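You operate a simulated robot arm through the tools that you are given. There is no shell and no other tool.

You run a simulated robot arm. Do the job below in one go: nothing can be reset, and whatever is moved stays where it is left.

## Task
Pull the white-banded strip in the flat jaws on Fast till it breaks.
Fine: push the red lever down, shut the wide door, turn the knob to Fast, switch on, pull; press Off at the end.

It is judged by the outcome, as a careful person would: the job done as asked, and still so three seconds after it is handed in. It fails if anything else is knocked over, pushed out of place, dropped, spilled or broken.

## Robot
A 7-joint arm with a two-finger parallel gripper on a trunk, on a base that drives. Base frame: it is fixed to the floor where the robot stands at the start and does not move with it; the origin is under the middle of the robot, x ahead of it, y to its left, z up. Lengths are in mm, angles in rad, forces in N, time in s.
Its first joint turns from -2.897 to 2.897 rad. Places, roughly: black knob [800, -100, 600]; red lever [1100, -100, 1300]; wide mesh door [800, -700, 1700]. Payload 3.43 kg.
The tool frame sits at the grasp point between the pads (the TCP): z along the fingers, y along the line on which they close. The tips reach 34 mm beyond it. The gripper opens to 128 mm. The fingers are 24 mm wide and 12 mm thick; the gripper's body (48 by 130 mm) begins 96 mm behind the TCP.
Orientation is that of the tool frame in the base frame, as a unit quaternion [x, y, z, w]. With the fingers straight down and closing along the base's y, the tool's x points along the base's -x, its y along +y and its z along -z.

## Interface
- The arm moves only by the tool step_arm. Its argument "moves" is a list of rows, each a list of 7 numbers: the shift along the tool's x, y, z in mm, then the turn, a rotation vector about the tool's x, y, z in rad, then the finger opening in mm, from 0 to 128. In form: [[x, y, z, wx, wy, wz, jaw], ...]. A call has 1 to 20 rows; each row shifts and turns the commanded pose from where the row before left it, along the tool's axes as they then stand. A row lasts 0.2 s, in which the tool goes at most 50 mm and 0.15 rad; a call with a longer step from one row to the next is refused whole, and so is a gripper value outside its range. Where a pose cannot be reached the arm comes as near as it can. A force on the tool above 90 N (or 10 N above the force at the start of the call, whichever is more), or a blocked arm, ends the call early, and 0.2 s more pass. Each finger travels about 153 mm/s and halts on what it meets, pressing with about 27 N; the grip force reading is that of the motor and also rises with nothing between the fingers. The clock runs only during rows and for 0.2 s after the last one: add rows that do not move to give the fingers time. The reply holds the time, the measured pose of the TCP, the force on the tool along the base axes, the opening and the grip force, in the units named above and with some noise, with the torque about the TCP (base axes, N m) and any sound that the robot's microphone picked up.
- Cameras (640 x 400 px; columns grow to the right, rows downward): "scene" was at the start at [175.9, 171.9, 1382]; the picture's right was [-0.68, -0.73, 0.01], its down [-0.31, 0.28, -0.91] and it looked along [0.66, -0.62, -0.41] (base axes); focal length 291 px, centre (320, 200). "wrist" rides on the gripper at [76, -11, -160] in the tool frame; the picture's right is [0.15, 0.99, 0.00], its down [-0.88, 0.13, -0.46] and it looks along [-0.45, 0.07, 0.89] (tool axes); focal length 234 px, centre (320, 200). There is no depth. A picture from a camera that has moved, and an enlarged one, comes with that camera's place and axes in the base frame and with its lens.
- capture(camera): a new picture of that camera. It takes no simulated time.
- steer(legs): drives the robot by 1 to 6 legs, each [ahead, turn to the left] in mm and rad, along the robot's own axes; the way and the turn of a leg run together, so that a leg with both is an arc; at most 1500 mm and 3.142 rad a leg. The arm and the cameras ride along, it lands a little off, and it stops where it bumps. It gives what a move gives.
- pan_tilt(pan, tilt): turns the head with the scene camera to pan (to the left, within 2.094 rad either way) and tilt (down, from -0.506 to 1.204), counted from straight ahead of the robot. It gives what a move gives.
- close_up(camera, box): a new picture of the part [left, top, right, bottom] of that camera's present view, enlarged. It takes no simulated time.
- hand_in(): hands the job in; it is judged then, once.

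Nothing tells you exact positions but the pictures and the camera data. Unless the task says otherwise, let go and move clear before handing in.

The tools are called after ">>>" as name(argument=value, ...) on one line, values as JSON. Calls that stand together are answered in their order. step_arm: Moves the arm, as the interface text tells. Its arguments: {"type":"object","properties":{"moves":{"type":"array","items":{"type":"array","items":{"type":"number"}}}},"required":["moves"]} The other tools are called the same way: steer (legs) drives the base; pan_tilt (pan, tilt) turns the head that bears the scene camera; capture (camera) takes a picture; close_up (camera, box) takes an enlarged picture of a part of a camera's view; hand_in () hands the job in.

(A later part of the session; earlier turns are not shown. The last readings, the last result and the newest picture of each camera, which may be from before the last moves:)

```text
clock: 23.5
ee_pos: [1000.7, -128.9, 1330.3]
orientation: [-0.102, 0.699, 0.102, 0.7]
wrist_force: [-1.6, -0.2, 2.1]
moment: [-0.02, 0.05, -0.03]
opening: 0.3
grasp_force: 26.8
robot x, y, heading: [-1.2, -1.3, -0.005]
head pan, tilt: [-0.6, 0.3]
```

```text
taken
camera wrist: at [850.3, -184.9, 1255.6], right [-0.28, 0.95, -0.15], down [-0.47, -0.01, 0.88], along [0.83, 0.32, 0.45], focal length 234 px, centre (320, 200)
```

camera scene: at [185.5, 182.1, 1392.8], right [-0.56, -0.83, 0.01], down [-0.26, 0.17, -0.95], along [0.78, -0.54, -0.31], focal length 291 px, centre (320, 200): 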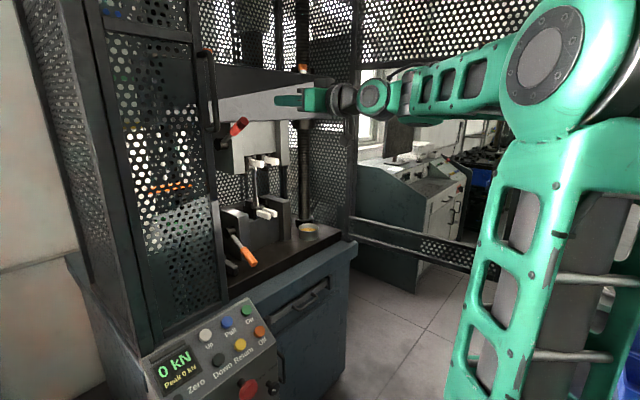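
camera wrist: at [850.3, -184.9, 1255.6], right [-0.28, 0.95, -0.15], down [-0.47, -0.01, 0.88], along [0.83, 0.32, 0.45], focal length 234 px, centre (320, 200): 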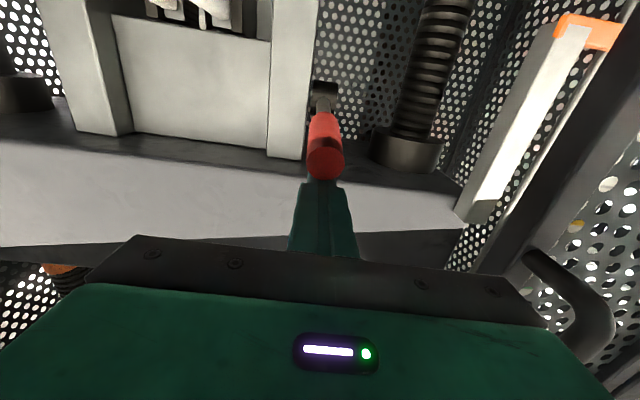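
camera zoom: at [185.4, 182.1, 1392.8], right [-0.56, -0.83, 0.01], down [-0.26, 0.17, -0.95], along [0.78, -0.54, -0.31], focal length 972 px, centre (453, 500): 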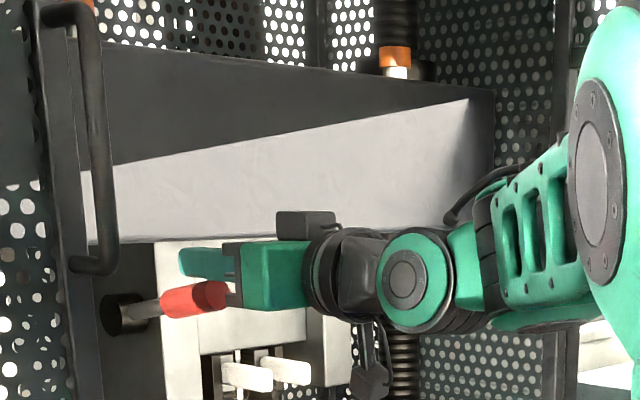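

The lever follows with only about 2 N. I'll keep pushing it down until it reaches its stop.

>>> step_arm(moves=[[10, 0, 0, 0, 0, 0, 0], [10, 0, 0, 0, 0, 0, 0], [10, 0, 0, 0, 0, 0, 0], [10, 0, 3, 0, 0, 0, 0], [10, 0, 3, 0, 0, 0, 0], [10, 0, 3, 0, 0, 0, 0], [8, 0, 3, 0, 0, 0, 0], [8, 0, 0, 0, 0, 0, 0], [6, 0, 0, 0, 0, 0, 0]])

>>> close_up(camera="scene", box=[190, 50, 370, 290])

>>> capture(camera="wrist")

```text
clock: 25.5
ee_pos: [1013.2, -126.2, 1251.2]
orientation: [-0.102, 0.699, 0.102, 0.701]
wrist_force: [0.0, 0.1, 2.1]
moment: [0.01, -0.08, 0.06]
opening: 0.0
grasp_force: 27.0
robot x, y, heading: [1.4, 3.8, 0.001]
head pan, tilt: [-0.6, 0.3]
```

```text
1.67 times, centred on (280, 170) of scene
camera zoom: at [185.5, 182.2, 1392.8], right [-0.56, -0.82, 0.01], down [-0.26, 0.17, -0.95], along [0.78, -0.54, -0.31], focal length 486 px, centre (387, 250)
```

zoom: 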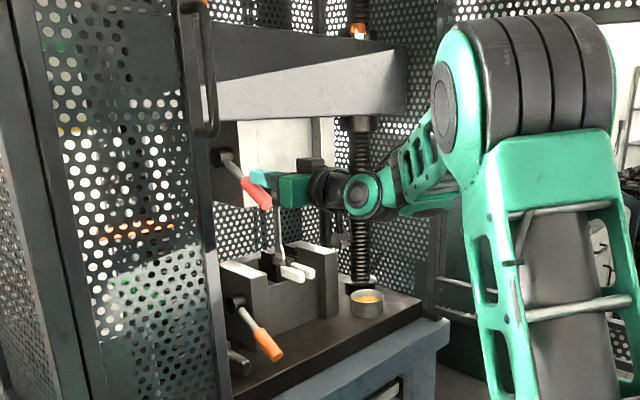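

```text
taken
camera wrist: at [861.7, -182.6, 1174.8], right [-0.28, 0.95, -0.15], down [-0.48, -0.01, 0.88], along [0.83, 0.32, 0.45], focal length 234 px, centre (320, 200)
```

wrist: 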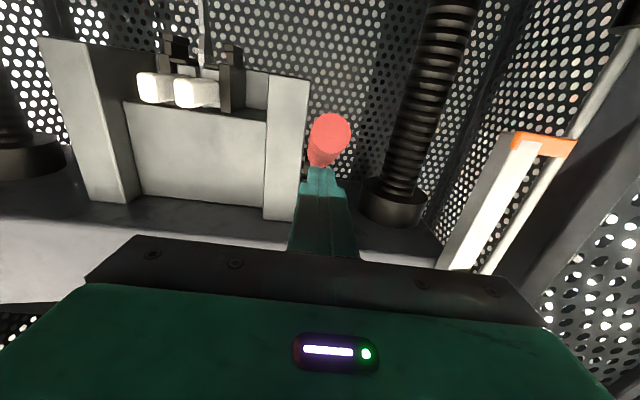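

The lever is at roughly 30° below level and still giving no stop resistance. I'll press further in small steps until it firms up.

>>> step_arm(moves=[[6, 0, 0, 0, 0, 0, 0], [6, 0, 0, 0, 0, 0, 0], [6, 0, 0, 0, 0, 0, 0], [6, 0, 0, 0, 0, 0, 0]])

>>> close_up(camera="scene", box=[190, 90, 310, 290])

```text
clock: 26.5
ee_pos: [1008.3, -125.6, 1242.2]
orientation: [-0.103, 0.689, 0.099, 0.71]
wrist_force: [-8.2, -3.7, 66.5]
moment: [0.46, -2.14, 0.05]
opening: 0.2
grasp_force: 27.0
robot x, y, heading: [-0.6, 1.3, 0.002]
head pan, tilt: [-0.6, 0.3]
```

```text
2.00 times, centred on (250, 190) of scene
camera zoom: at [181.6, 182.2, 1393.3], right [-0.57, -0.82, 0.01], down [-0.25, 0.17, -0.95], along [0.78, -0.54, -0.3], focal length 583 px, centre (460, 220)
```

zoom: 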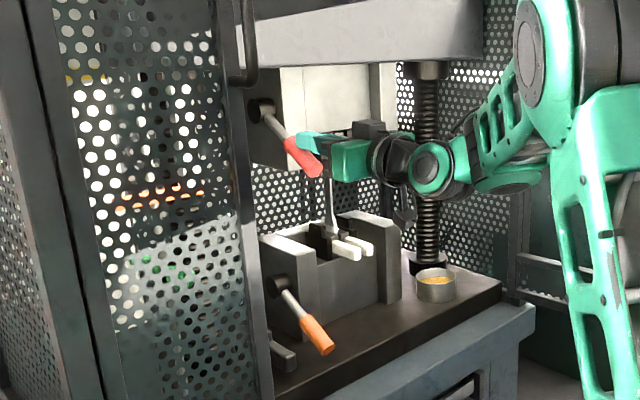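

The lever is hard against its stop (about 66 N) and stands parallel to the orange one. I'll lift off and back out.

>>> step_arm(moves=[[-15, 0, 0, 0, 0, 0, 0], [-15, 0, 0, 0, 0, 0, 0], [-10, 0, -20, 0, 0, 0, 0], [0, 0, -40, 0, 0, 0, 0], [0, 0, -45, 0, 0, 0, 0], [0, 0, -45, 0, 0, 0, 0], [0, 0, -45, 0, 0, 0, 0], [0, 0, -45, 0, 0, 0, 0]])

>>> close_up(camera="scene", box=[190, 90, 350, 290])

>>> capture(camera="wrist")

```text
clock: 28.3
ee_pos: [784.8, -191.4, 1266.9]
orientation: [-0.103, 0.699, 0.102, 0.7]
wrist_force: [0.2, 0.3, -0.6]
moment: [0.02, -0.03, 0.01]
opening: 0.0
grasp_force: 27.2
robot x, y, heading: [-0.5, -1.2, 0.001]
head pan, tilt: [-0.6, 0.3]
```

```text
2.00 times, centred on (270, 190) of scene
camera zoom: at [186.0, 182.1, 1392.7], right [-0.56, -0.83, 0.01], down [-0.26, 0.17, -0.95], along [0.78, -0.54, -0.31], focal length 583 px, centre (420, 220)
```

zoom: 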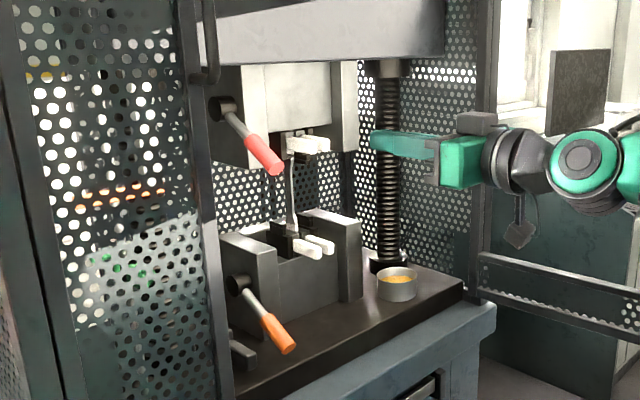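

```text
taken
camera wrist: at [634.3, -248.8, 1191.0], right [-0.28, 0.95, -0.15], down [-0.48, -0.01, 0.88], along [0.83, 0.32, 0.45], focal length 234 px, centre (320, 200)
```

wrist: 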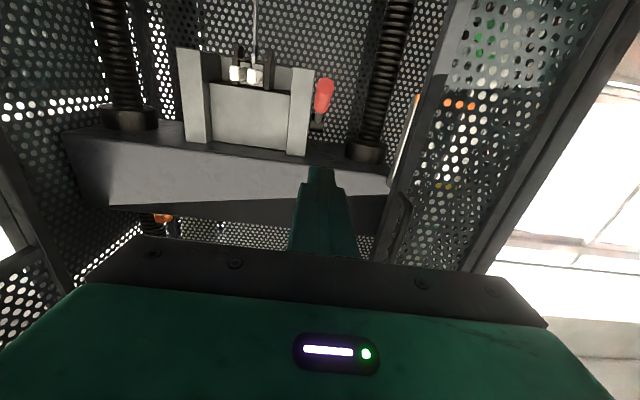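

The lever stays down and the upper jaw has closed on the strip. Next is the wide door: I'll look toward its free edge for a handle.

>>> pan_tilt(pan=-0.9, tilt=0.2)

>>> capture(camera="scene")

>>> pan_tilt(pan=-1.2, tilt=0.2)

>>> capture(camera="scene")

```text
clock: 29.1
ee_pos: [785.0, -191.8, 1267.8]
orientation: [-0.103, 0.699, 0.103, 0.7]
wrist_force: [-0.6, 0.0, 0.3]
moment: [-0.03, 0.01, -0.01]
opening: 0.0
grasp_force: 27.4
robot x, y, heading: [0.3, 0.8, -0.005]
head pan, tilt: [-0.901, 0.201]
```

```text
taken
camera scene: at [166.5, 161.9, 1402.3], right [-0.78, -0.62, 0.01], down [-0.14, 0.16, -0.98], along [0.61, -0.77, -0.21], focal length 291 px, centre (320, 200)
```

scene: 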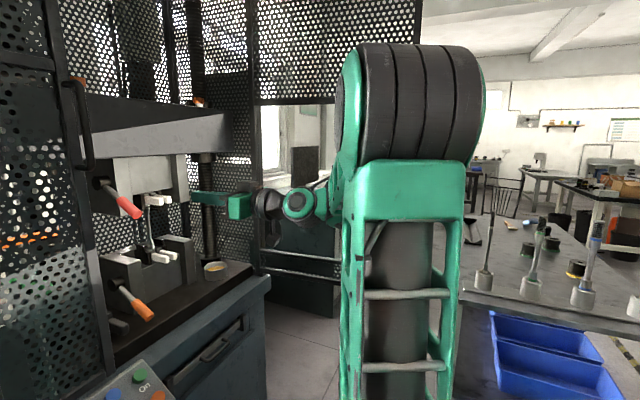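

```text
clock: 29.9
ee_pos: [786.4, -191.2, 1267.4]
orientation: [-0.102, 0.7, 0.102, 0.7]
wrist_force: [0.2, 0.1, 0.1]
moment: [0.01, -0.03, 0.0]
opening: 0.1
grasp_force: 26.7
robot x, y, heading: [-0.7, -2.1, -0.0]
head pan, tilt: [-1.201, 0.201]
```

```text
taken
camera scene: at [142.4, 148.0, 1402.6], right [-0.93, -0.36, 0.01], down [-0.09, 0.19, -0.98], along [0.35, -0.91, -0.2], focal length 291 px, centre (320, 200)
```

scene: 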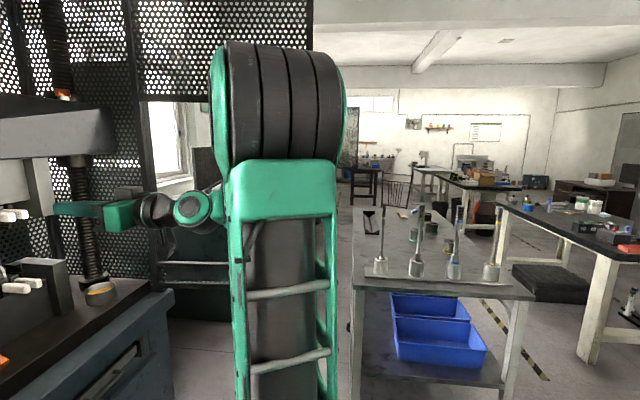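

The arm hides the free edge, and I don't see a handle on this side. I'll back out, go higher, and turn the tool toward the door's free end so the wrist camera can see it.

>>> step_arm(moves=[[-12.1, -24.7, -34.4, 0, 0, 0, 0], [-12.1, -24.7, -34.4, 0, 0, 0, 0], [-12.1, -24.7, -34.4, 0, 0, 0, 0], [-12.1, -24.7, -34.4, 0, 0, 0, 0], [-12.1, -24.7, -34.4, 0, 0, 0, 0], [-12.1, -24.7, -34.4, 0, 0, 0, 0], [-12.1, -24.7, -34.4, 0, 0, 0, 0], [-12.1, -24.7, -34.4, 0, 0, 0, 0], [-12.1, -24.7, -34.4, 0, 0, 0, 0], [0, 0, 0, 0.131, 0, 0, 0], [0, 0, 0, 0.131, 0, 0, 0], [0, 0, 0, 0.131, 0, 0, 0]])

>>> capture(camera="wrist")

>>> capture(camera="scene")

```text
clock: 32.5
ee_pos: [556.4, -488.7, 1371.4]
orientation: [0.037, 0.705, -0.037, 0.707]
wrist_force: [-0.6, -0.7, 0.2]
moment: [0.01, 0.02, 0.08]
opening: 0.0
grasp_force: 26.9
out of reach, approached as far as the arm can: row 3
robot x, y, heading: [-0.3, -1.7, 0.0]
head pan, tilt: [-1.201, 0.201]
```

```text
taken
camera wrist: at [395.1, -484.1, 1293.8], right [0.1, 0.98, -0.15], down [-0.44, 0.18, 0.88], along [0.89, -0.03, 0.45], focal length 234 px, centre (320, 200)
```

wrist: 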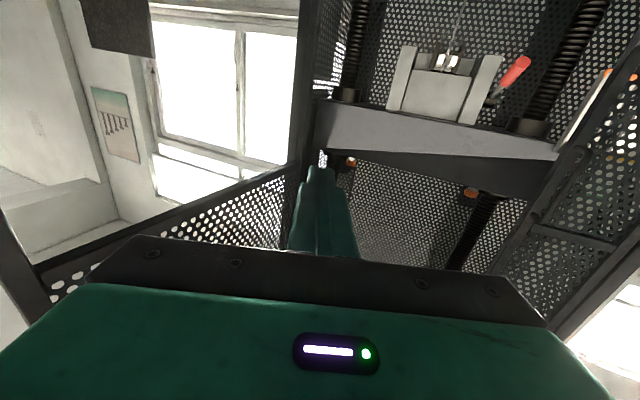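

```text
taken
camera scene: at [141.6, 147.6, 1402.7], right [-0.93, -0.36, 0.01], down [-0.09, 0.19, -0.98], along [0.35, -0.91, -0.2], focal length 291 px, centre (320, 200)
```

scene: 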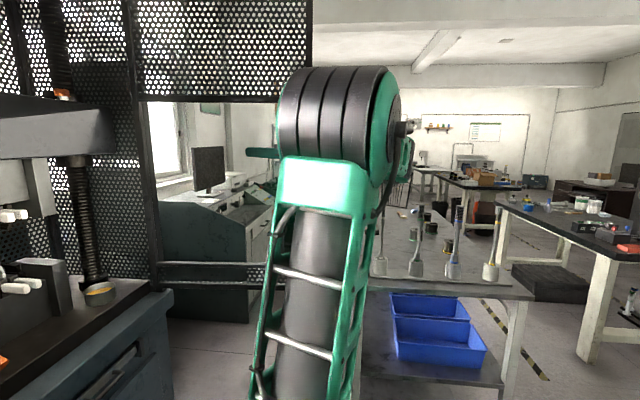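

I can see the open window of the door frame and its hinge side from inside. I'll turn the tool further right to bring the free-edge post into view.

>>> step_arm(moves=[[0, 0, 0, 0.14, 0, 0, 0], [0, 0, 0, 0.14, 0, 0, 0], [0, 0, 0, 0.14, 0, 0, 0], [0, 0, 0, 0.14, 0, 0, 0], [0, 0, 0, 0.14, 0, 0, 0]])

>>> capture(camera="wrist")

>>> pan_tilt(pan=-0.75, tilt=0.3)

>>> capture(camera="scene")

```text
clock: 33.7
ee_pos: [557.3, -487.9, 1370.1]
orientation: [0.276, 0.65, -0.276, 0.652]
wrist_force: [-0.8, -0.3, -0.3]
moment: [-0.02, -0.03, 0.05]
opening: 0.0
grasp_force: 27.2
robot x, y, heading: [2.2, -1.8, 0.001]
head pan, tilt: [-1.201, 0.201]
```

```text
taken
camera wrist: at [437.4, -381.1, 1294.0], right [0.71, 0.69, -0.15], down [-0.22, 0.42, 0.88], along [0.66, -0.6, 0.45], focal length 234 px, centre (320, 200)
```

wrist: 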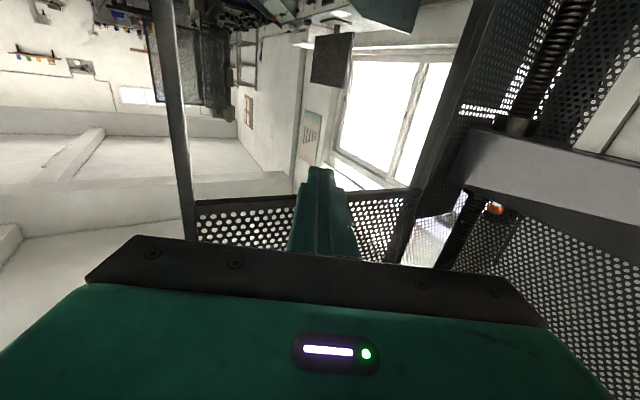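

```text
clock: 34.6
ee_pos: [557.9, -487.7, 1371.0]
orientation: [0.276, 0.65, -0.276, 0.652]
wrist_force: [0.4, -0.1, 0.1]
moment: [0.02, -0.02, 0.03]
opening: 0.0
grasp_force: 26.9
robot x, y, heading: [-1.7, 0.2, -0.003]
head pan, tilt: [-0.75, 0.3]
```

```text
taken
camera scene: at [176.8, 171.2, 1392.9], right [-0.68, -0.73, 0.01], down [-0.23, 0.2, -0.95], along [0.69, -0.65, -0.31], focal length 291 px, centre (320, 200)
```

scene: 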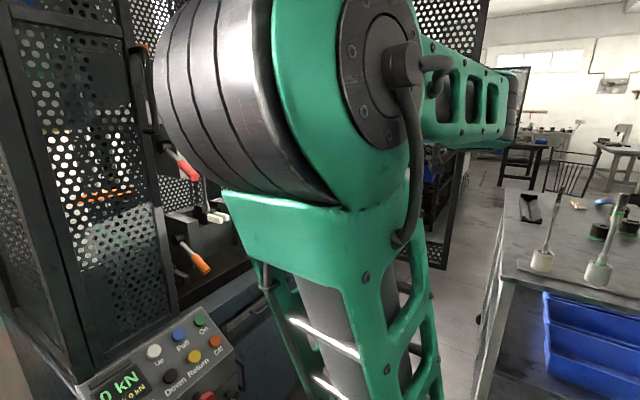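

Now the free-edge post shows on the left of the wrist view. I'll enlarge it to look for a handle and measure it.

>>> close_up(camera="wrist", box=[100, 0, 340, 250])

>>> close_up(camera="wrist", box=[340, 0, 560, 250])

>>> close_up(camera="scene", box=[400, 40, 640, 320])

```text
1.60 times, centred on (220, 125) of wrist
camera zoom: at [437.7, -381.4, 1294.1], right [0.71, 0.69, -0.15], down [-0.22, 0.42, 0.88], along [0.67, -0.59, 0.45], focal length 375 px, centre (480, 320)
```

zoom: 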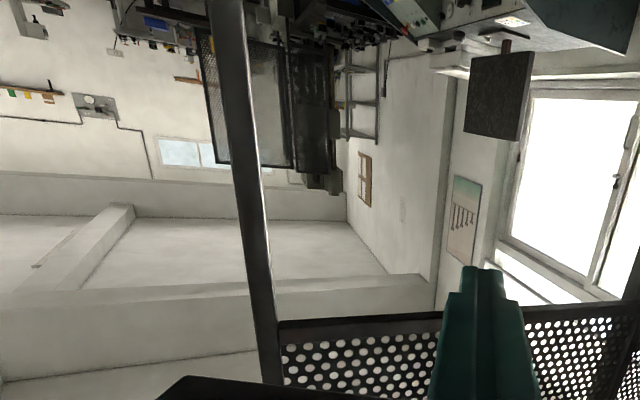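

```text
1.60 times, centred on (450, 125) of wrist
camera zoom: at [437.7, -381.4, 1294.1], right [0.71, 0.69, -0.15], down [-0.22, 0.42, 0.88], along [0.67, -0.59, 0.45], focal length 375 px, centre (112, 320)
```

zoom: 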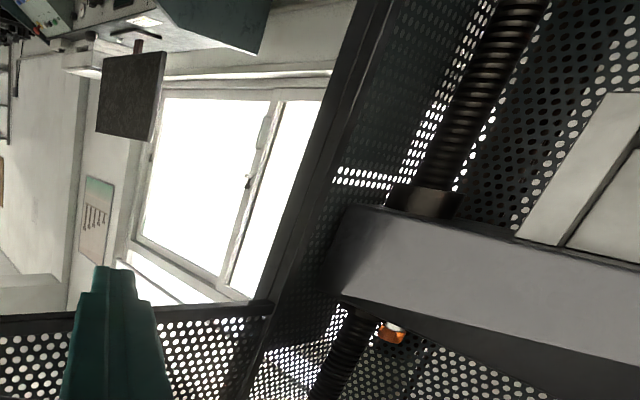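

```text
1.43 times, centred on (520, 180) of scene
camera zoom: at [176.8, 171.2, 1392.9], right [-0.68, -0.73, 0.01], down [-0.23, 0.2, -0.95], along [0.69, -0.65, -0.31], focal length 416 px, centre (34, 229)
```

zoom: 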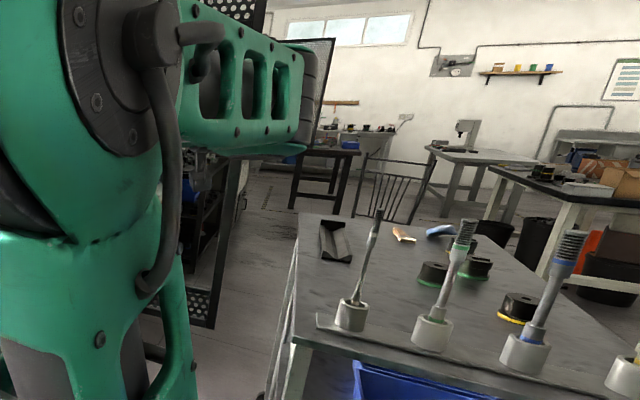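

There is no handle in view and the window section is open, so I'll hook the free-edge post (about [553, -797], any height in the window band) from its outer side with the closed fingers. First I turn the tool to about 45° to the door and slide past the free end of the door, high above the tool table.

>>> step_arm(moves=[[0, 0, 0, -0.102, 0, 0, 0], [0, 0, 0, -0.102, 0, 0, 0], [-15, 0, 0, -0.102, 0, 0, 0], [-15, -30, 0, 0, 0, 0, 0], [0, -40, 0, 0, 0, 0, 0], [0, -40, 0, 0, 0, 0, 0], [0, -40, 0, 0, 0, 0, 0]])

>>> capture(camera="wrist")

>>> capture(camera="scene")

```text
clock: 36.2
ee_pos: [485.9, -619.6, 1402.1]
orientation: [0.174, 0.685, -0.174, 0.686]
wrist_force: [0.2, 0.1, 0.7]
moment: [0.03, 0.05, -0.07]
opening: 0.0
grasp_force: 27.1
robot x, y, heading: [-1.4, 1.2, 0.0]
head pan, tilt: [-0.75, 0.3]
```

```text
taken
camera wrist: at [339.1, -553.7, 1325.9], right [0.47, 0.87, -0.15], down [-0.34, 0.33, 0.88], along [0.81, -0.37, 0.45], focal length 234 px, centre (320, 200)
```

wrist: 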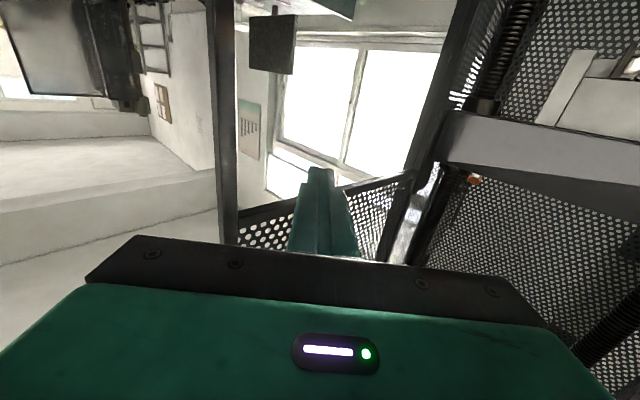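

```text
taken
camera scene: at [176.8, 171.7, 1392.8], right [-0.68, -0.73, 0.01], down [-0.23, 0.2, -0.95], along [0.69, -0.65, -0.31], focal length 291 px, centre (320, 200)
```

scene: 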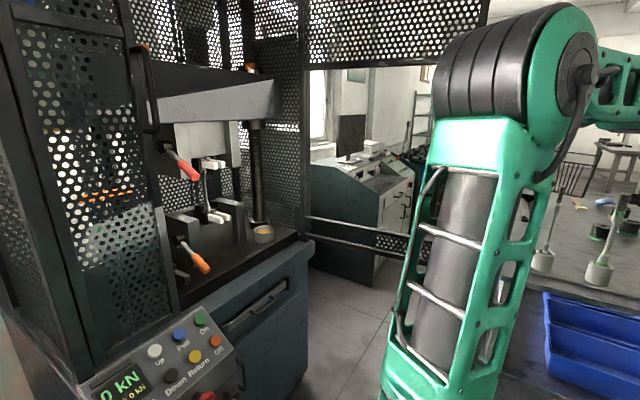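

The post is now fixed at about [546, -787]. I'll continue sideways past the free end with about 80 mm to spare, then look again before reaching past it.

>>> step_arm(moves=[[0, -45, 0, 0, 0, 0, 0], [0, -45, 0, 0, 0, 0, 0], [0, -45, 0, 0, 0, 0, 0], [0, -45, 0, 0, 0, 0, 0]])

>>> capture(camera="wrist")

>>> capture(camera="scene")

```text
clock: 37.2
ee_pos: [402.0, -779.8, 1400.7]
orientation: [0.173, 0.684, -0.175, 0.687]
wrist_force: [0.8, 0.2, 0.8]
moment: [0.08, 0.09, -0.11]
opening: 0.2
grasp_force: 26.7
robot x, y, heading: [-0.1, -1.3, 0.001]
head pan, tilt: [-0.75, 0.3]
```

```text
taken
camera wrist: at [255.6, -714.2, 1323.9], right [0.47, 0.87, -0.15], down [-0.34, 0.33, 0.88], along [0.81, -0.36, 0.45], focal length 234 px, centre (320, 200)
```

wrist: 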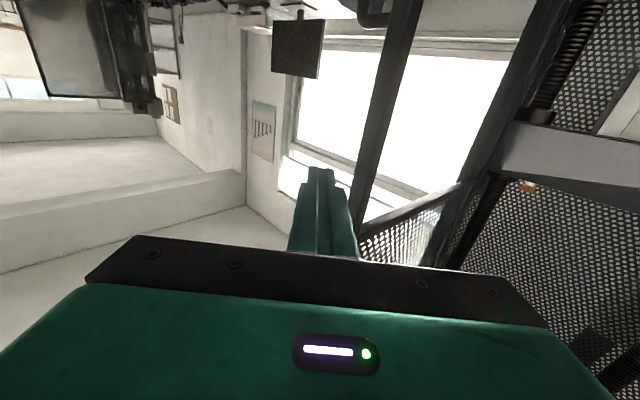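

```text
taken
camera scene: at [177.2, 171.8, 1392.8], right [-0.68, -0.73, 0.01], down [-0.23, 0.2, -0.95], along [0.69, -0.65, -0.31], focal length 291 px, centre (320, 200)
```

scene: 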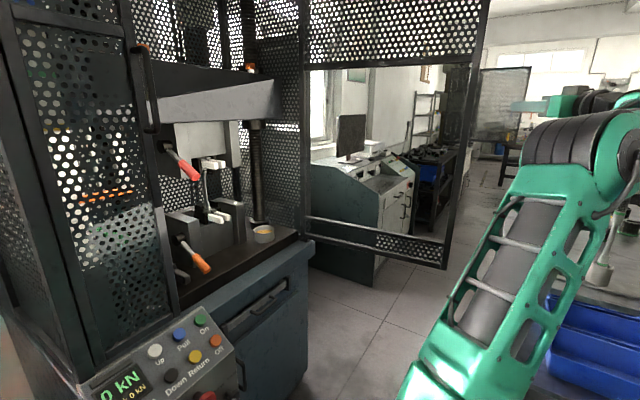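

The post is confirmed at [543, -784], and I now see a dark loop on the outer side of the door lower down, likely its handle. I'll enlarge that.

>>> close_up(camera="wrist", box=[320, 0, 480, 120])

>>> close_up(camera="scene", box=[400, 40, 560, 280])

```text
3.33 times, centred on (400, 60) of wrist
camera zoom: at [255.6, -714.2, 1323.9], right [0.47, 0.87, -0.15], down [-0.34, 0.33, 0.88], along [0.81, -0.36, 0.45], focal length 781 px, centre (53, 667)
```

zoom: 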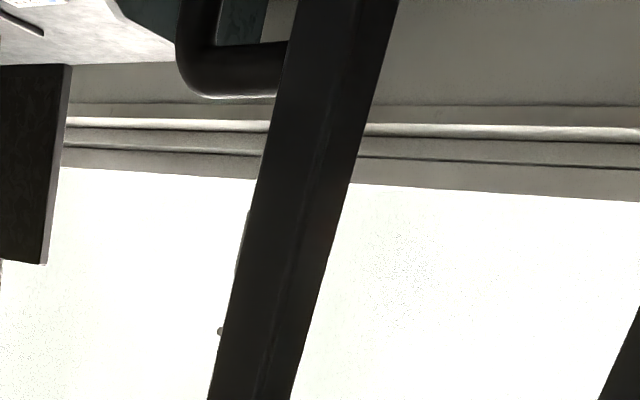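

```text
1.67 times, centred on (480, 160) of scene
camera zoom: at [177.2, 171.8, 1392.8], right [-0.68, -0.73, 0.01], down [-0.23, 0.2, -0.95], along [0.69, -0.65, -0.31], focal length 486 px, centre (53, 267)
```

zoom: 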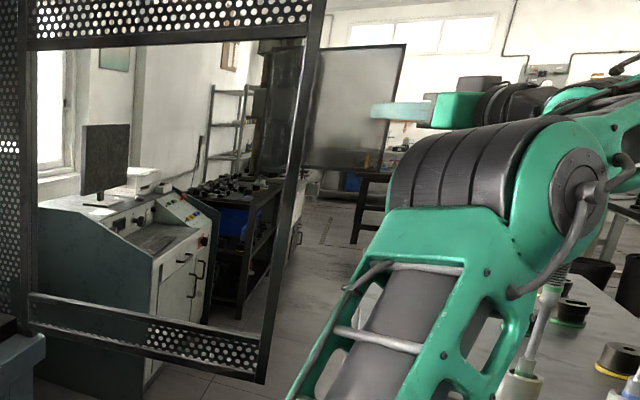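

The door's handle is on its outer face with its top near z = 1256, so at z = 1400 I can push the bare post. I'll reach past the free end now (about 30 mm clearance), then bring the finger side onto the post.

>>> step_arm(moves=[[0, 0, 40, 0, 0, 0, 0], [0, 0, 40, 0, 0, 0, 0], [0, 0, 40, 0, 0, 0, 0], [0, 0, 18, 0, 0, 0, 0]])

>>> capture(camera="wrist")

>>> capture(camera="scene")

```text
clock: 38.2
ee_pos: [520.3, -845.8, 1402.7]
orientation: [0.174, 0.684, -0.174, 0.687]
wrist_force: [0.4, 0.5, 0.1]
moment: [0.03, 0.03, 0.01]
opening: 0.0
grasp_force: 27.2
robot x, y, heading: [1.6, -0.2, -0.003]
head pan, tilt: [-0.75, 0.3]
```

```text
taken
camera wrist: at [374.3, -779.5, 1325.6], right [0.47, 0.87, -0.15], down [-0.34, 0.33, 0.88], along [0.81, -0.37, 0.45], focal length 234 px, centre (320, 200)
```

wrist: 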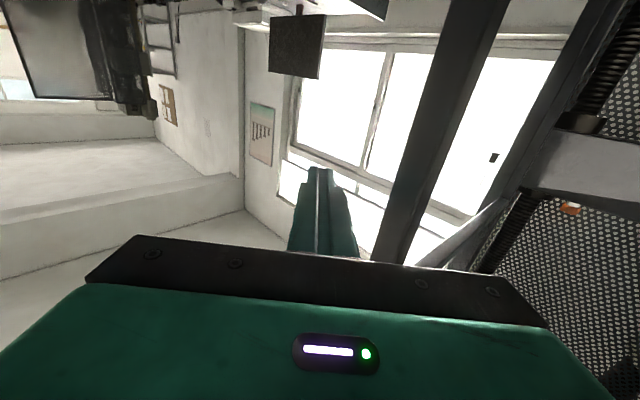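

```text
taken
camera scene: at [176.5, 171.4, 1392.9], right [-0.68, -0.73, 0.01], down [-0.23, 0.2, -0.95], along [0.69, -0.65, -0.31], focal length 291 px, centre (320, 200)
```

scene: 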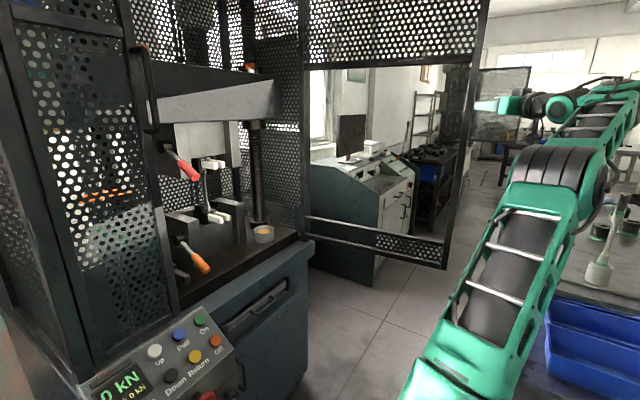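

Post and fingers are where I expect (about 22 mm of clearance). I'll bring the finger side onto the post and start swinging the door along its arc.

>>> step_arm(moves=[[0, 17, 0, 0, 0, 0, 0], [0, 14, 0, 0, 0, 0, 0], [0, 12, -8, 0, 0, 0, 0], [0, 12, -12, 0, 0, 0, 0], [0, 14, -14, 0, 0, 0, 0], [0, 14, -14, 0, 0, 0, 0], [0, 13, -12, 0, 0, 0, 0]])

>>> capture(camera="wrist")

>>> capture(camera="scene")

```text
clock: 39.8
ee_pos: [514.0, -730.5, 1398.7]
orientation: [0.173, 0.685, -0.173, 0.686]
wrist_force: [-2.1, 0.3, 1.1]
moment: [0.01, -0.01, 0.08]
opening: 0.0
grasp_force: 27.6
robot x, y, heading: [1.8, -1.1, -0.004]
head pan, tilt: [-0.75, 0.3]
```

```text
taken
camera wrist: at [366.8, -664.4, 1322.9], right [0.47, 0.87, -0.15], down [-0.34, 0.33, 0.88], along [0.81, -0.36, 0.45], focal length 234 px, centre (320, 200)
```

wrist: 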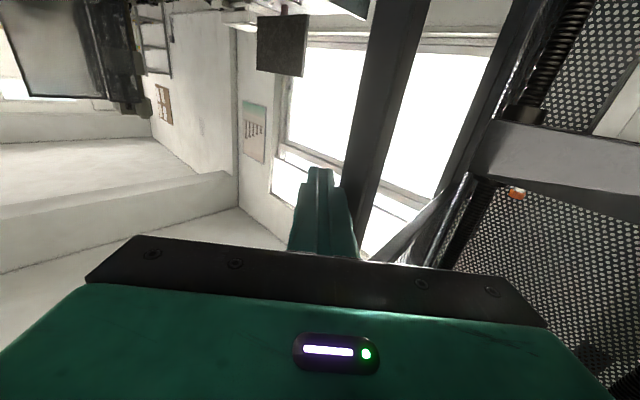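

```text
taken
camera scene: at [176.5, 171.1, 1392.9], right [-0.68, -0.73, 0.01], down [-0.23, 0.2, -0.95], along [0.69, -0.65, -0.31], focal length 291 px, centre (320, 200)
```

scene: 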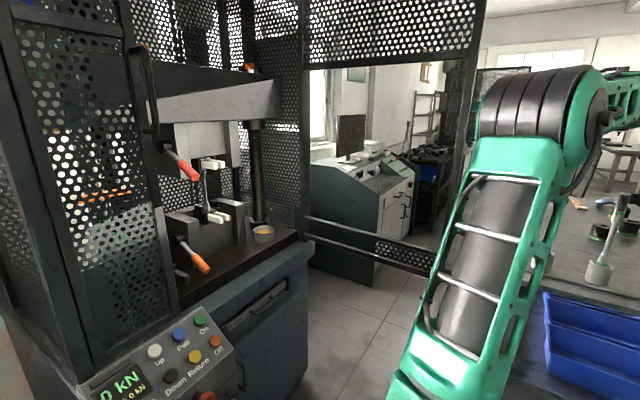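

The door is following with about 2 N. I'll keep sweeping along the arc.

>>> step_arm(moves=[[0, 16, -12.5, 0, 0, 0, 0], [0, 16, -12.5, 0, 0, 0, 0], [0, 16, -12.5, 0, 0, 0, 0], [0, 16, -12, 0, 0, 0, 0], [0, 20, -10.5, 0, 0, 0, 0], [0, 20, -10.5, 0, 0, 0, 0], [0, 20, -10, 0, 0, 0, 0], [0, 20, -9, 0, 0, 0, 0], [0, 20, -9, 0, 0, 0, 0], [0, 20, -8.5, 0, 0, 0, 0], [0, 19, -8, 0, 0, 0, 0]])

>>> capture(camera="wrist")

>>> capture(camera="scene")

```text
clock: 42.2
ee_pos: [510.6, -494.8, 1399.7]
orientation: [0.173, 0.685, -0.173, 0.686]
wrist_force: [-0.2, -0.5, 0.8]
moment: [-0.02, 0.01, 0.08]
opening: 0.0
grasp_force: 26.8
robot x, y, heading: [4.0, -2.7, -0.001]
head pan, tilt: [-0.75, 0.3]
```

```text
taken
camera wrist: at [362.5, -430.3, 1324.2], right [0.47, 0.87, -0.15], down [-0.34, 0.33, 0.88], along [0.82, -0.36, 0.45], focal length 234 px, centre (320, 200)
```

wrist: 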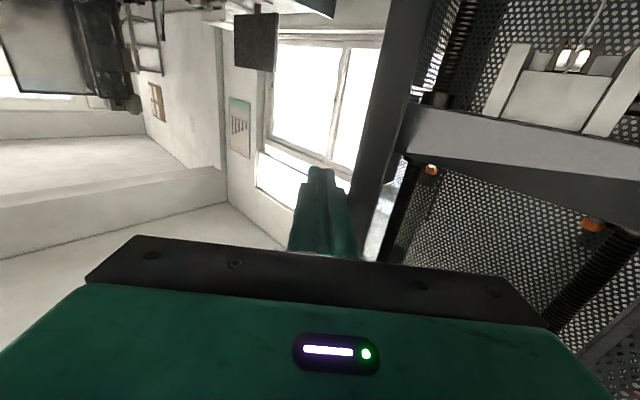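

```text
taken
camera scene: at [176.9, 171.1, 1392.9], right [-0.68, -0.73, 0.01], down [-0.23, 0.2, -0.95], along [0.69, -0.65, -0.31], focal length 291 px, centre (320, 200)
```

scene: 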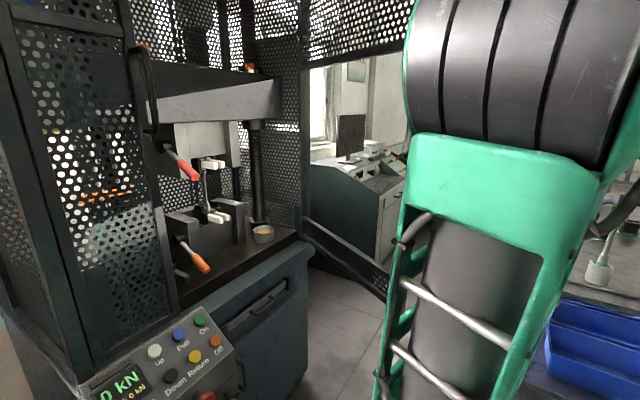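

About 30° so far, all smooth. I'll continue to around 45°.

>>> step_arm(moves=[[0, 20, -6, 0, 0, 0, 0], [0, 20, -5.5, 0, 0, 0, 0], [0, 20, -5, 0, 0, 0, 0], [0, 20, -4, 0, 0, 0, 0], [0, 20, -3, 0, 0, 0, 0], [0, 20, -3, 0, 0, 0, 0], [0, 20, -2, 0, 0, 0, 0]])

>>> capture(camera="wrist")

>>> pan_tilt(pan=-0.5, tilt=0.2)

>>> capture(camera="scene")

```text
clock: 43.8
ee_pos: [547.1, -374.3, 1387.1]
orientation: [0.186, 0.694, -0.167, 0.675]
wrist_force: [-43.6, 17.9, -10.2]
moment: [-0.43, -0.68, 0.78]
opening: 0.0
grasp_force: 26.7
robot x, y, heading: [2.5, 0.1, -0.001]
head pan, tilt: [-0.75, 0.3]
```

```text
taken
camera wrist: at [399.6, -304.1, 1315.7], right [0.47, 0.87, -0.13], down [-0.32, 0.31, 0.9], along [0.82, -0.38, 0.42], focal length 234 px, centre (320, 200)
```

wrist: 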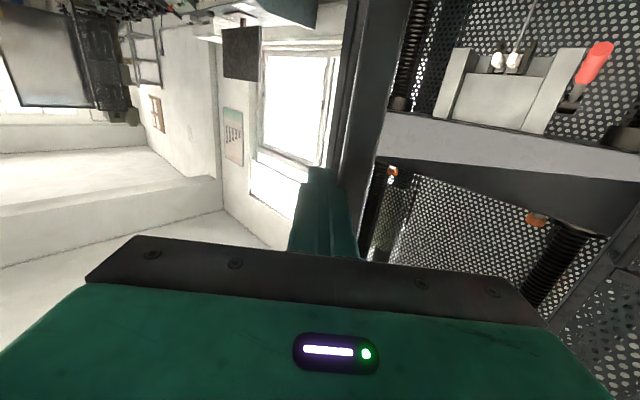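

```text
clock: 44.6
ee_pos: [549.1, -369.9, 1392.0]
orientation: [0.182, 0.691, -0.17, 0.679]
wrist_force: [-45.3, 18.9, -30.1]
moment: [-0.81, -0.64, 0.79]
opening: 0.0
grasp_force: 26.8
robot x, y, heading: [1.3, -1.2, 0.0]
head pan, tilt: [-0.499, 0.201]
```

```text
taken
camera scene: at [139.1, 165.5, 1398.2], right [-0.75, -0.66, -0.01], down [-0.17, 0.21, -0.96], along [0.64, -0.72, -0.27], focal length 291 px, centre (320, 200)
```

scene: 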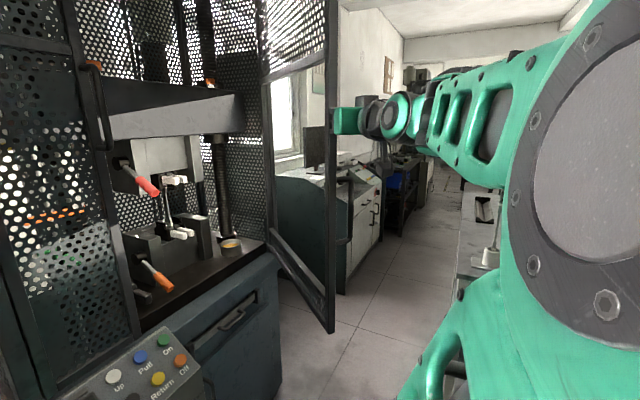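

The elbow is now tight against my own head, which is why the head could not turn and the force rose to 45 N. I'll turn the head back away first, then back the arm off and give it more room.

>>> pan_tilt(pan=-0.85, tilt=0.2)

>>> capture(camera="scene")

```text
clock: 45.4
ee_pos: [550.8, -365.6, 1393.8]
orientation: [0.179, 0.69, -0.17, 0.681]
wrist_force: [-44.0, 19.6, -24.8]
moment: [-0.68, -0.47, 0.78]
opening: 0.2
grasp_force: 27.0
robot x, y, heading: [1.3, 3.7, -0.003]
head pan, tilt: [-0.85, 0.201]
```

```text
taken
camera scene: at [138.2, 163.6, 1400.4], right [-0.77, -0.63, -0.01], down [-0.15, 0.19, -0.97], along [0.62, -0.75, -0.25], focal length 291 px, centre (320, 200)
```

scene: 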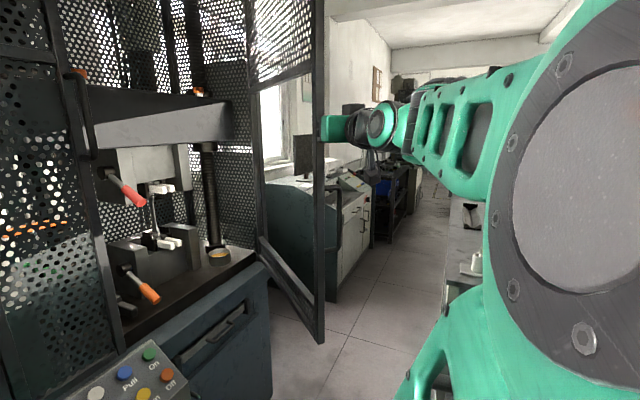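

The head is still pressed by the elbow. I'll reverse the last few steps of the tool (away from the post), which opens the elbow away from the head again.

>>> step_arm(moves=[[0, -20, 2, 0, 0, 0, 0], [0, -20, 3, 0, 0, 0, 0], [0, -20, 3, 0, 0, 0, 0], [0, -20, 3, 0, 0, 0, 0]])

>>> capture(camera="scene")

>>> capture(camera="wrist")

```text
clock: 46.4
ee_pos: [521.6, -435.2, 1402.7]
orientation: [0.172, 0.685, -0.173, 0.686]
wrist_force: [0.4, 0.6, -0.1]
moment: [-0.02, -0.01, -0.02]
opening: 0.0
grasp_force: 27.1
robot x, y, heading: [0.2, -0.9, 0.003]
head pan, tilt: [-0.85, 0.201]
```

```text
taken
camera scene: at [170.4, 165.0, 1402.2], right [-0.75, -0.66, 0.01], down [-0.14, 0.15, -0.98], along [0.64, -0.74, -0.21], focal length 291 px, centre (320, 200)
```

scene: 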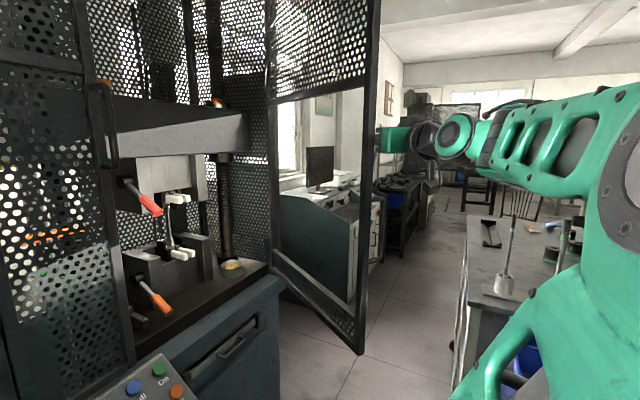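

```text
taken
camera wrist: at [375.3, -370.7, 1325.4], right [0.47, 0.87, -0.15], down [-0.34, 0.33, 0.88], along [0.81, -0.36, 0.45], focal length 234 px, centre (320, 200)
```

wrist: 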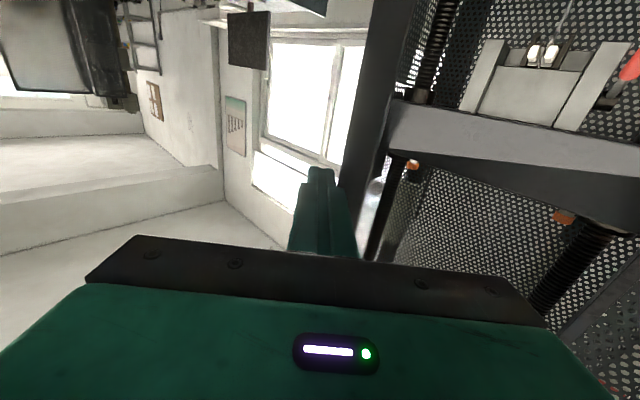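

The head is free again and the door rests near 36° from square, beside the fingers. To keep the elbow clear of the head I'll switch to pushing the post's outer face with the fingertips, the tool pointing toward the machine; I'll back off and turn first.

>>> step_arm(moves=[[0, -37.3, -18.7, 0, 0, 0, 0], [0, -37.3, -18.7, 0, 0, 0, 0], [0, -37.3, -18.7, 0, 0, 0, 0], [0, 0, 0, -0.15, 0, 0, 0], [0, 0, 0, -0.15, 0, 0, 0], [0, 0, 0, -0.15, 0, 0, 0], [0, 0, 0, -0.15, 0, 0, 0], [0, 0, 0, -0.15, 0, 0, 0], [0, 0, 0, -0.15, 0, 0, 0], [0, 0, 0, -0.15, 0, 0, 0]])

>>> capture(camera="wrist")

>>> capture(camera="scene")

```text
clock: 48.8
ee_pos: [431.6, -482.8, 1413.9]
orientation: [-0.207, 0.691, 0.185, 0.668]
wrist_force: [0.9, -0.4, 0.0]
moment: [0.02, 0.04, 0.03]
opening: 0.0
grasp_force: 27.0
robot x, y, heading: [-0.8, -2.8, 0.001]
head pan, tilt: [-0.85, 0.201]
stopped in row 10: the arm was blocked; the commanded pose is now the measured one
```

```text
taken
camera wrist: at [299.4, -581.6, 1344.3], right [-0.53, 0.83, -0.17], down [-0.44, -0.1, 0.89], along [0.73, 0.55, 0.41], focal length 234 px, centre (320, 200)
```

wrist: 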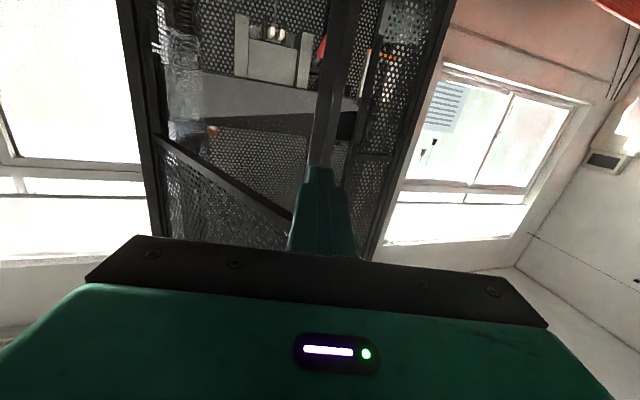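

```text
taken
camera scene: at [185.8, 174.4, 1398.8], right [-0.75, -0.66, 0.02], down [-0.16, 0.14, -0.98], along [0.64, -0.74, -0.21], focal length 291 px, centre (320, 200)
```

scene: 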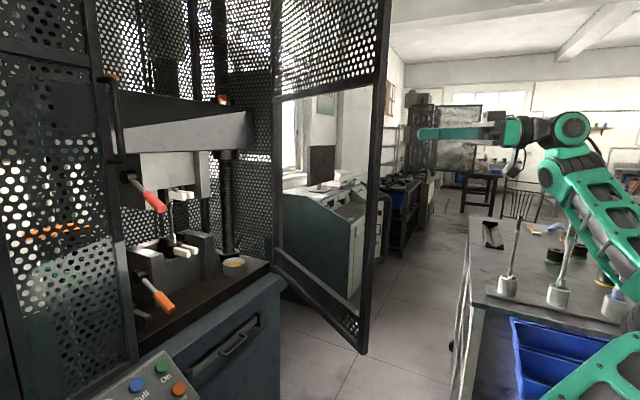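

The last turn was reported blocked, and the arm has folded low toward the tool table. I'll check closely whether anything there is touched.

>>> close_up(camera="scene", box=[450, 90, 640, 340])

>>> pan_tilt(pan=-1.2, tilt=0.35)

>>> capture(camera="scene")

```text
1.60 times, centred on (545, 215) of scene
camera zoom: at [185.8, 174.4, 1398.8], right [-0.75, -0.66, 0.02], down [-0.16, 0.14, -0.98], along [0.64, -0.74, -0.21], focal length 466 px, centre (-40, 176)
```

zoom: 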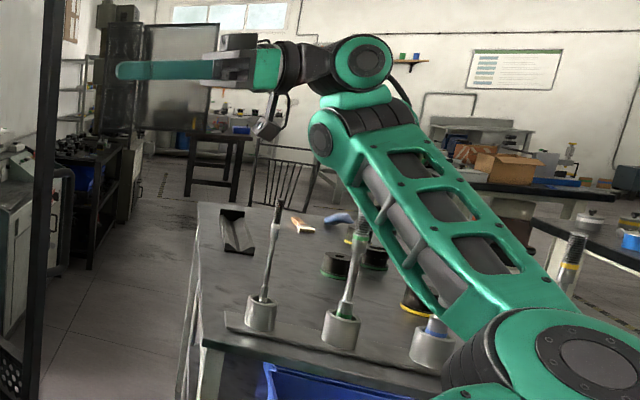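

```text
clock: 49.6
ee_pos: [431.6, -485.2, 1412.2]
orientation: [-0.206, 0.69, 0.185, 0.668]
wrist_force: [-0.3, -0.1, 1.3]
moment: [0.01, -0.02, 0.01]
opening: 0.0
grasp_force: 26.7
robot x, y, heading: [-2.3, -0.7, -0.002]
head pan, tilt: [-1.201, 0.351]
```

```text
taken
camera scene: at [158.2, 156.9, 1385.7], right [-0.93, -0.36, 0.03], down [-0.15, 0.31, -0.94], along [0.33, -0.88, -0.35], focal length 291 px, centre (320, 200)
```

scene: 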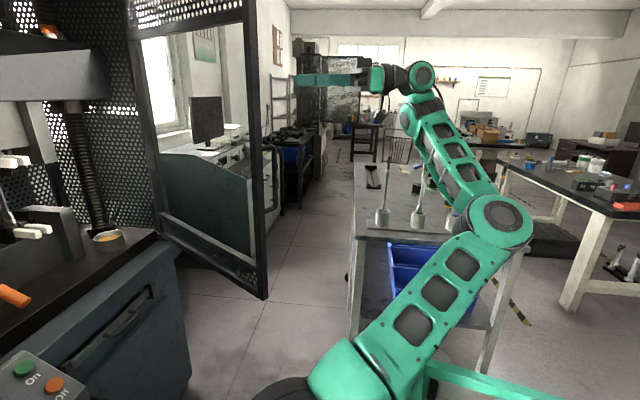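

Nothing on the table is touched (the forearm stays about 250 mm away); it was a joint limit. The fingertips now point straight at the post, about 77 mm short, so I'll shift slightly sideways, touch the post's outer face and push along the arc.

>>> step_arm(moves=[[0, -7, 25, 0, 0, 0, 0], [0, -7, 25, 0, 0, 0, 0], [-2, 0, 20, 0, 0, 0, 0], [-1, 3, 12, 0, 0, 0, 0], [0, 12, 17, 0, 0, 0, 0], [0, 12.9, 17.6, 0, 0, 0, 0], [0, 12.9, 17.6, 0, 0, 0, 0]])

>>> capture(camera="wrist")

>>> capture(camera="scene")

```text
clock: 51.2
ee_pos: [523.0, -411.0, 1402.7]
orientation: [-0.201, 0.683, 0.194, 0.675]
wrist_force: [0.3, 0.3, 0.2]
moment: [-0.03, 0.0, 0.02]
opening: 0.0
grasp_force: 27.2
robot x, y, heading: [-0.2, 3.7, -0.002]
head pan, tilt: [-1.201, 0.351]
```

```text
taken
camera wrist: at [392.7, -507.5, 1329.3], right [-0.53, 0.83, -0.15], down [-0.45, -0.12, 0.89], along [0.72, 0.54, 0.44], focal length 234 px, centre (320, 200)
```

wrist: 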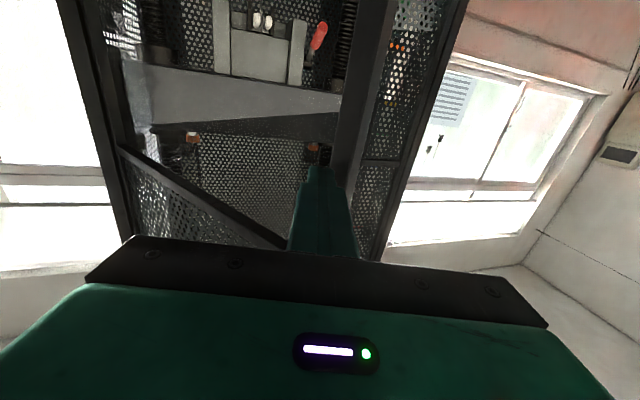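

```text
taken
camera scene: at [154.8, 142.0, 1387.8], right [-0.93, -0.36, 0.02], down [-0.15, 0.33, -0.93], along [0.33, -0.87, -0.36], focal length 291 px, centre (320, 200)
```

scene: 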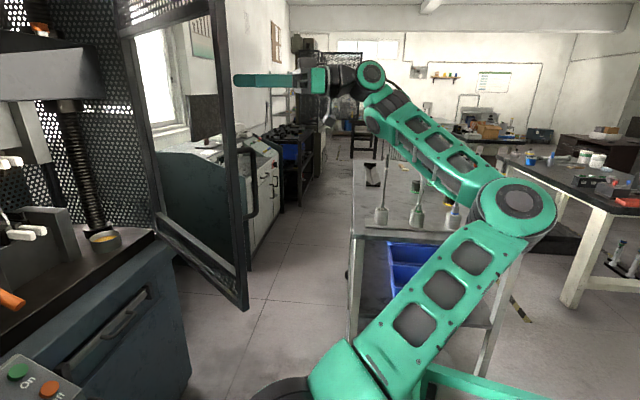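

The door moves on (now about 40°), and the fingertips stay on the outer face of the post. Continuing along the arc.

>>> step_arm(moves=[[0, 12.3, 16.6, 0, 0, 0, 0], [0, 12.3, 16.6, 0, 0, 0, 0], [0, 12.3, 16.6, 0, 0, 0, 0], [0, 8.6, 17.8, 0, 0, 0, 0], [0, 8.6, 17.8, 0, 0, 0, 0], [0, 8.6, 17.8, 0, 0, 0, 0], [0, 8.6, 17.8, 0, 0, 0, 0], [0, 8.6, 17.8, 0, 0, 0, 0]])

>>> capture(camera="wrist")

>>> capture(camera="scene")

```text
clock: 53.0
ee_pos: [581.1, -268.0, 1409.9]
orientation: [-0.2, 0.68, 0.19, 0.679]
wrist_force: [-0.6, 0.7, 0.6]
moment: [0.0, 0.01, 0.0]
opening: 0.0
grasp_force: 27.3
robot x, y, heading: [3.4, 3.1, -0.003]
head pan, tilt: [-1.201, 0.351]
```

```text
taken
camera wrist: at [450.9, -363.1, 1335.7], right [-0.52, 0.84, -0.16], down [-0.46, -0.12, 0.88], along [0.72, 0.53, 0.44], focal length 234 px, centre (320, 200)
```

wrist: 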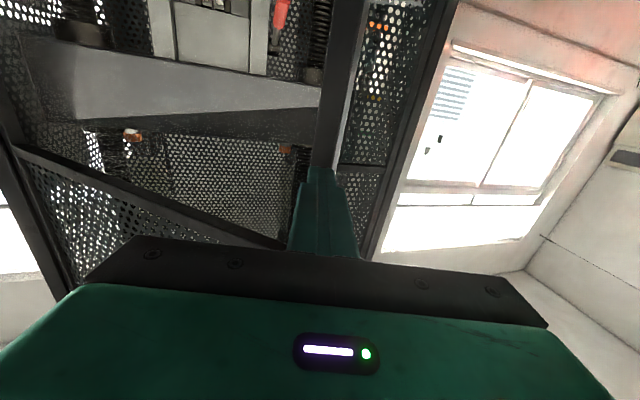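

```text
taken
camera scene: at [142.0, 147.8, 1388.7], right [-0.93, -0.36, 0.01], down [-0.14, 0.32, -0.94], along [0.33, -0.88, -0.35], focal length 291 px, centre (320, 200)
```

scene: 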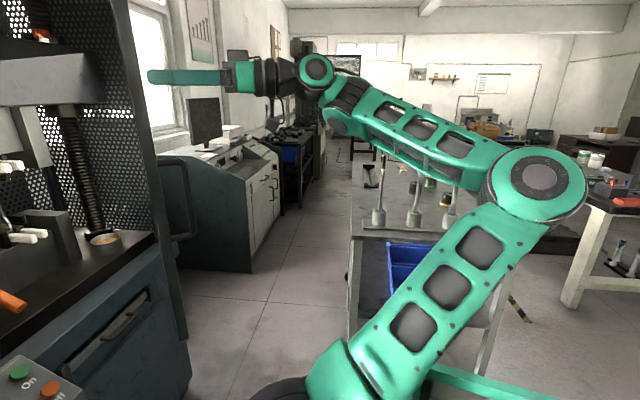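

The post is right at the fingertips and the door is past half-way. I'll keep pushing toward about 75°.

>>> step_arm(moves=[[0, 6, 19.5, 0, 0, 0, 0], [0, 5.4, 19.5, 0, 0, 0, 0], [0, 5, 19.5, 0, 0, 0, 0], [0, 4.4, 19.5, 0, 0, 0, 0], [0, 4, 19.5, 0, 0, 0, 0], [0, 3, 19.5, 0, 0, 0, 0], [0, 2.5, 19.5, 0, 0, 0, 0]])

>>> capture(camera="wrist")

>>> capture(camera="scene")

```text
clock: 54.6
ee_pos: [683.8, -168.2, 1408.2]
orientation: [-0.2, 0.68, 0.189, 0.679]
wrist_force: [0.2, -0.5, 0.8]
moment: [0.01, 0.0, 0.03]
opening: 0.3
grasp_force: 27.2
robot x, y, heading: [-0.8, -1.8, -0.007]
head pan, tilt: [-1.201, 0.351]
```

```text
taken
camera wrist: at [553.0, -263.6, 1333.8], right [-0.52, 0.84, -0.16], down [-0.46, -0.12, 0.88], along [0.72, 0.53, 0.44], focal length 234 px, centre (320, 200)
```

wrist: 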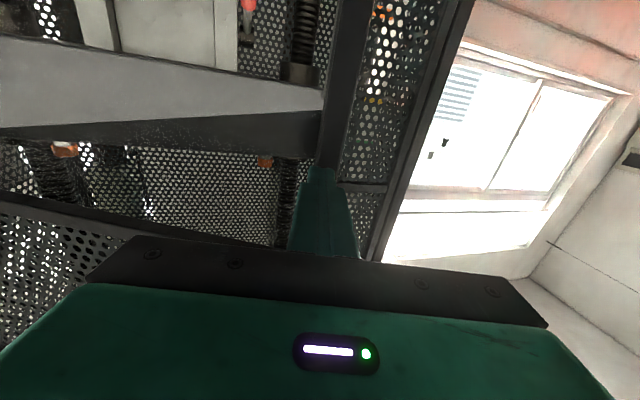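

```text
taken
camera scene: at [141.9, 147.8, 1388.7], right [-0.93, -0.36, 0.01], down [-0.14, 0.32, -0.94], along [0.33, -0.88, -0.35], focal length 291 px, centre (320, 200)
```

scene: 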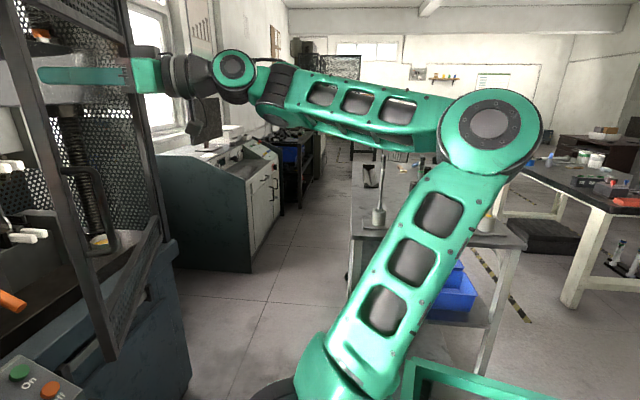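

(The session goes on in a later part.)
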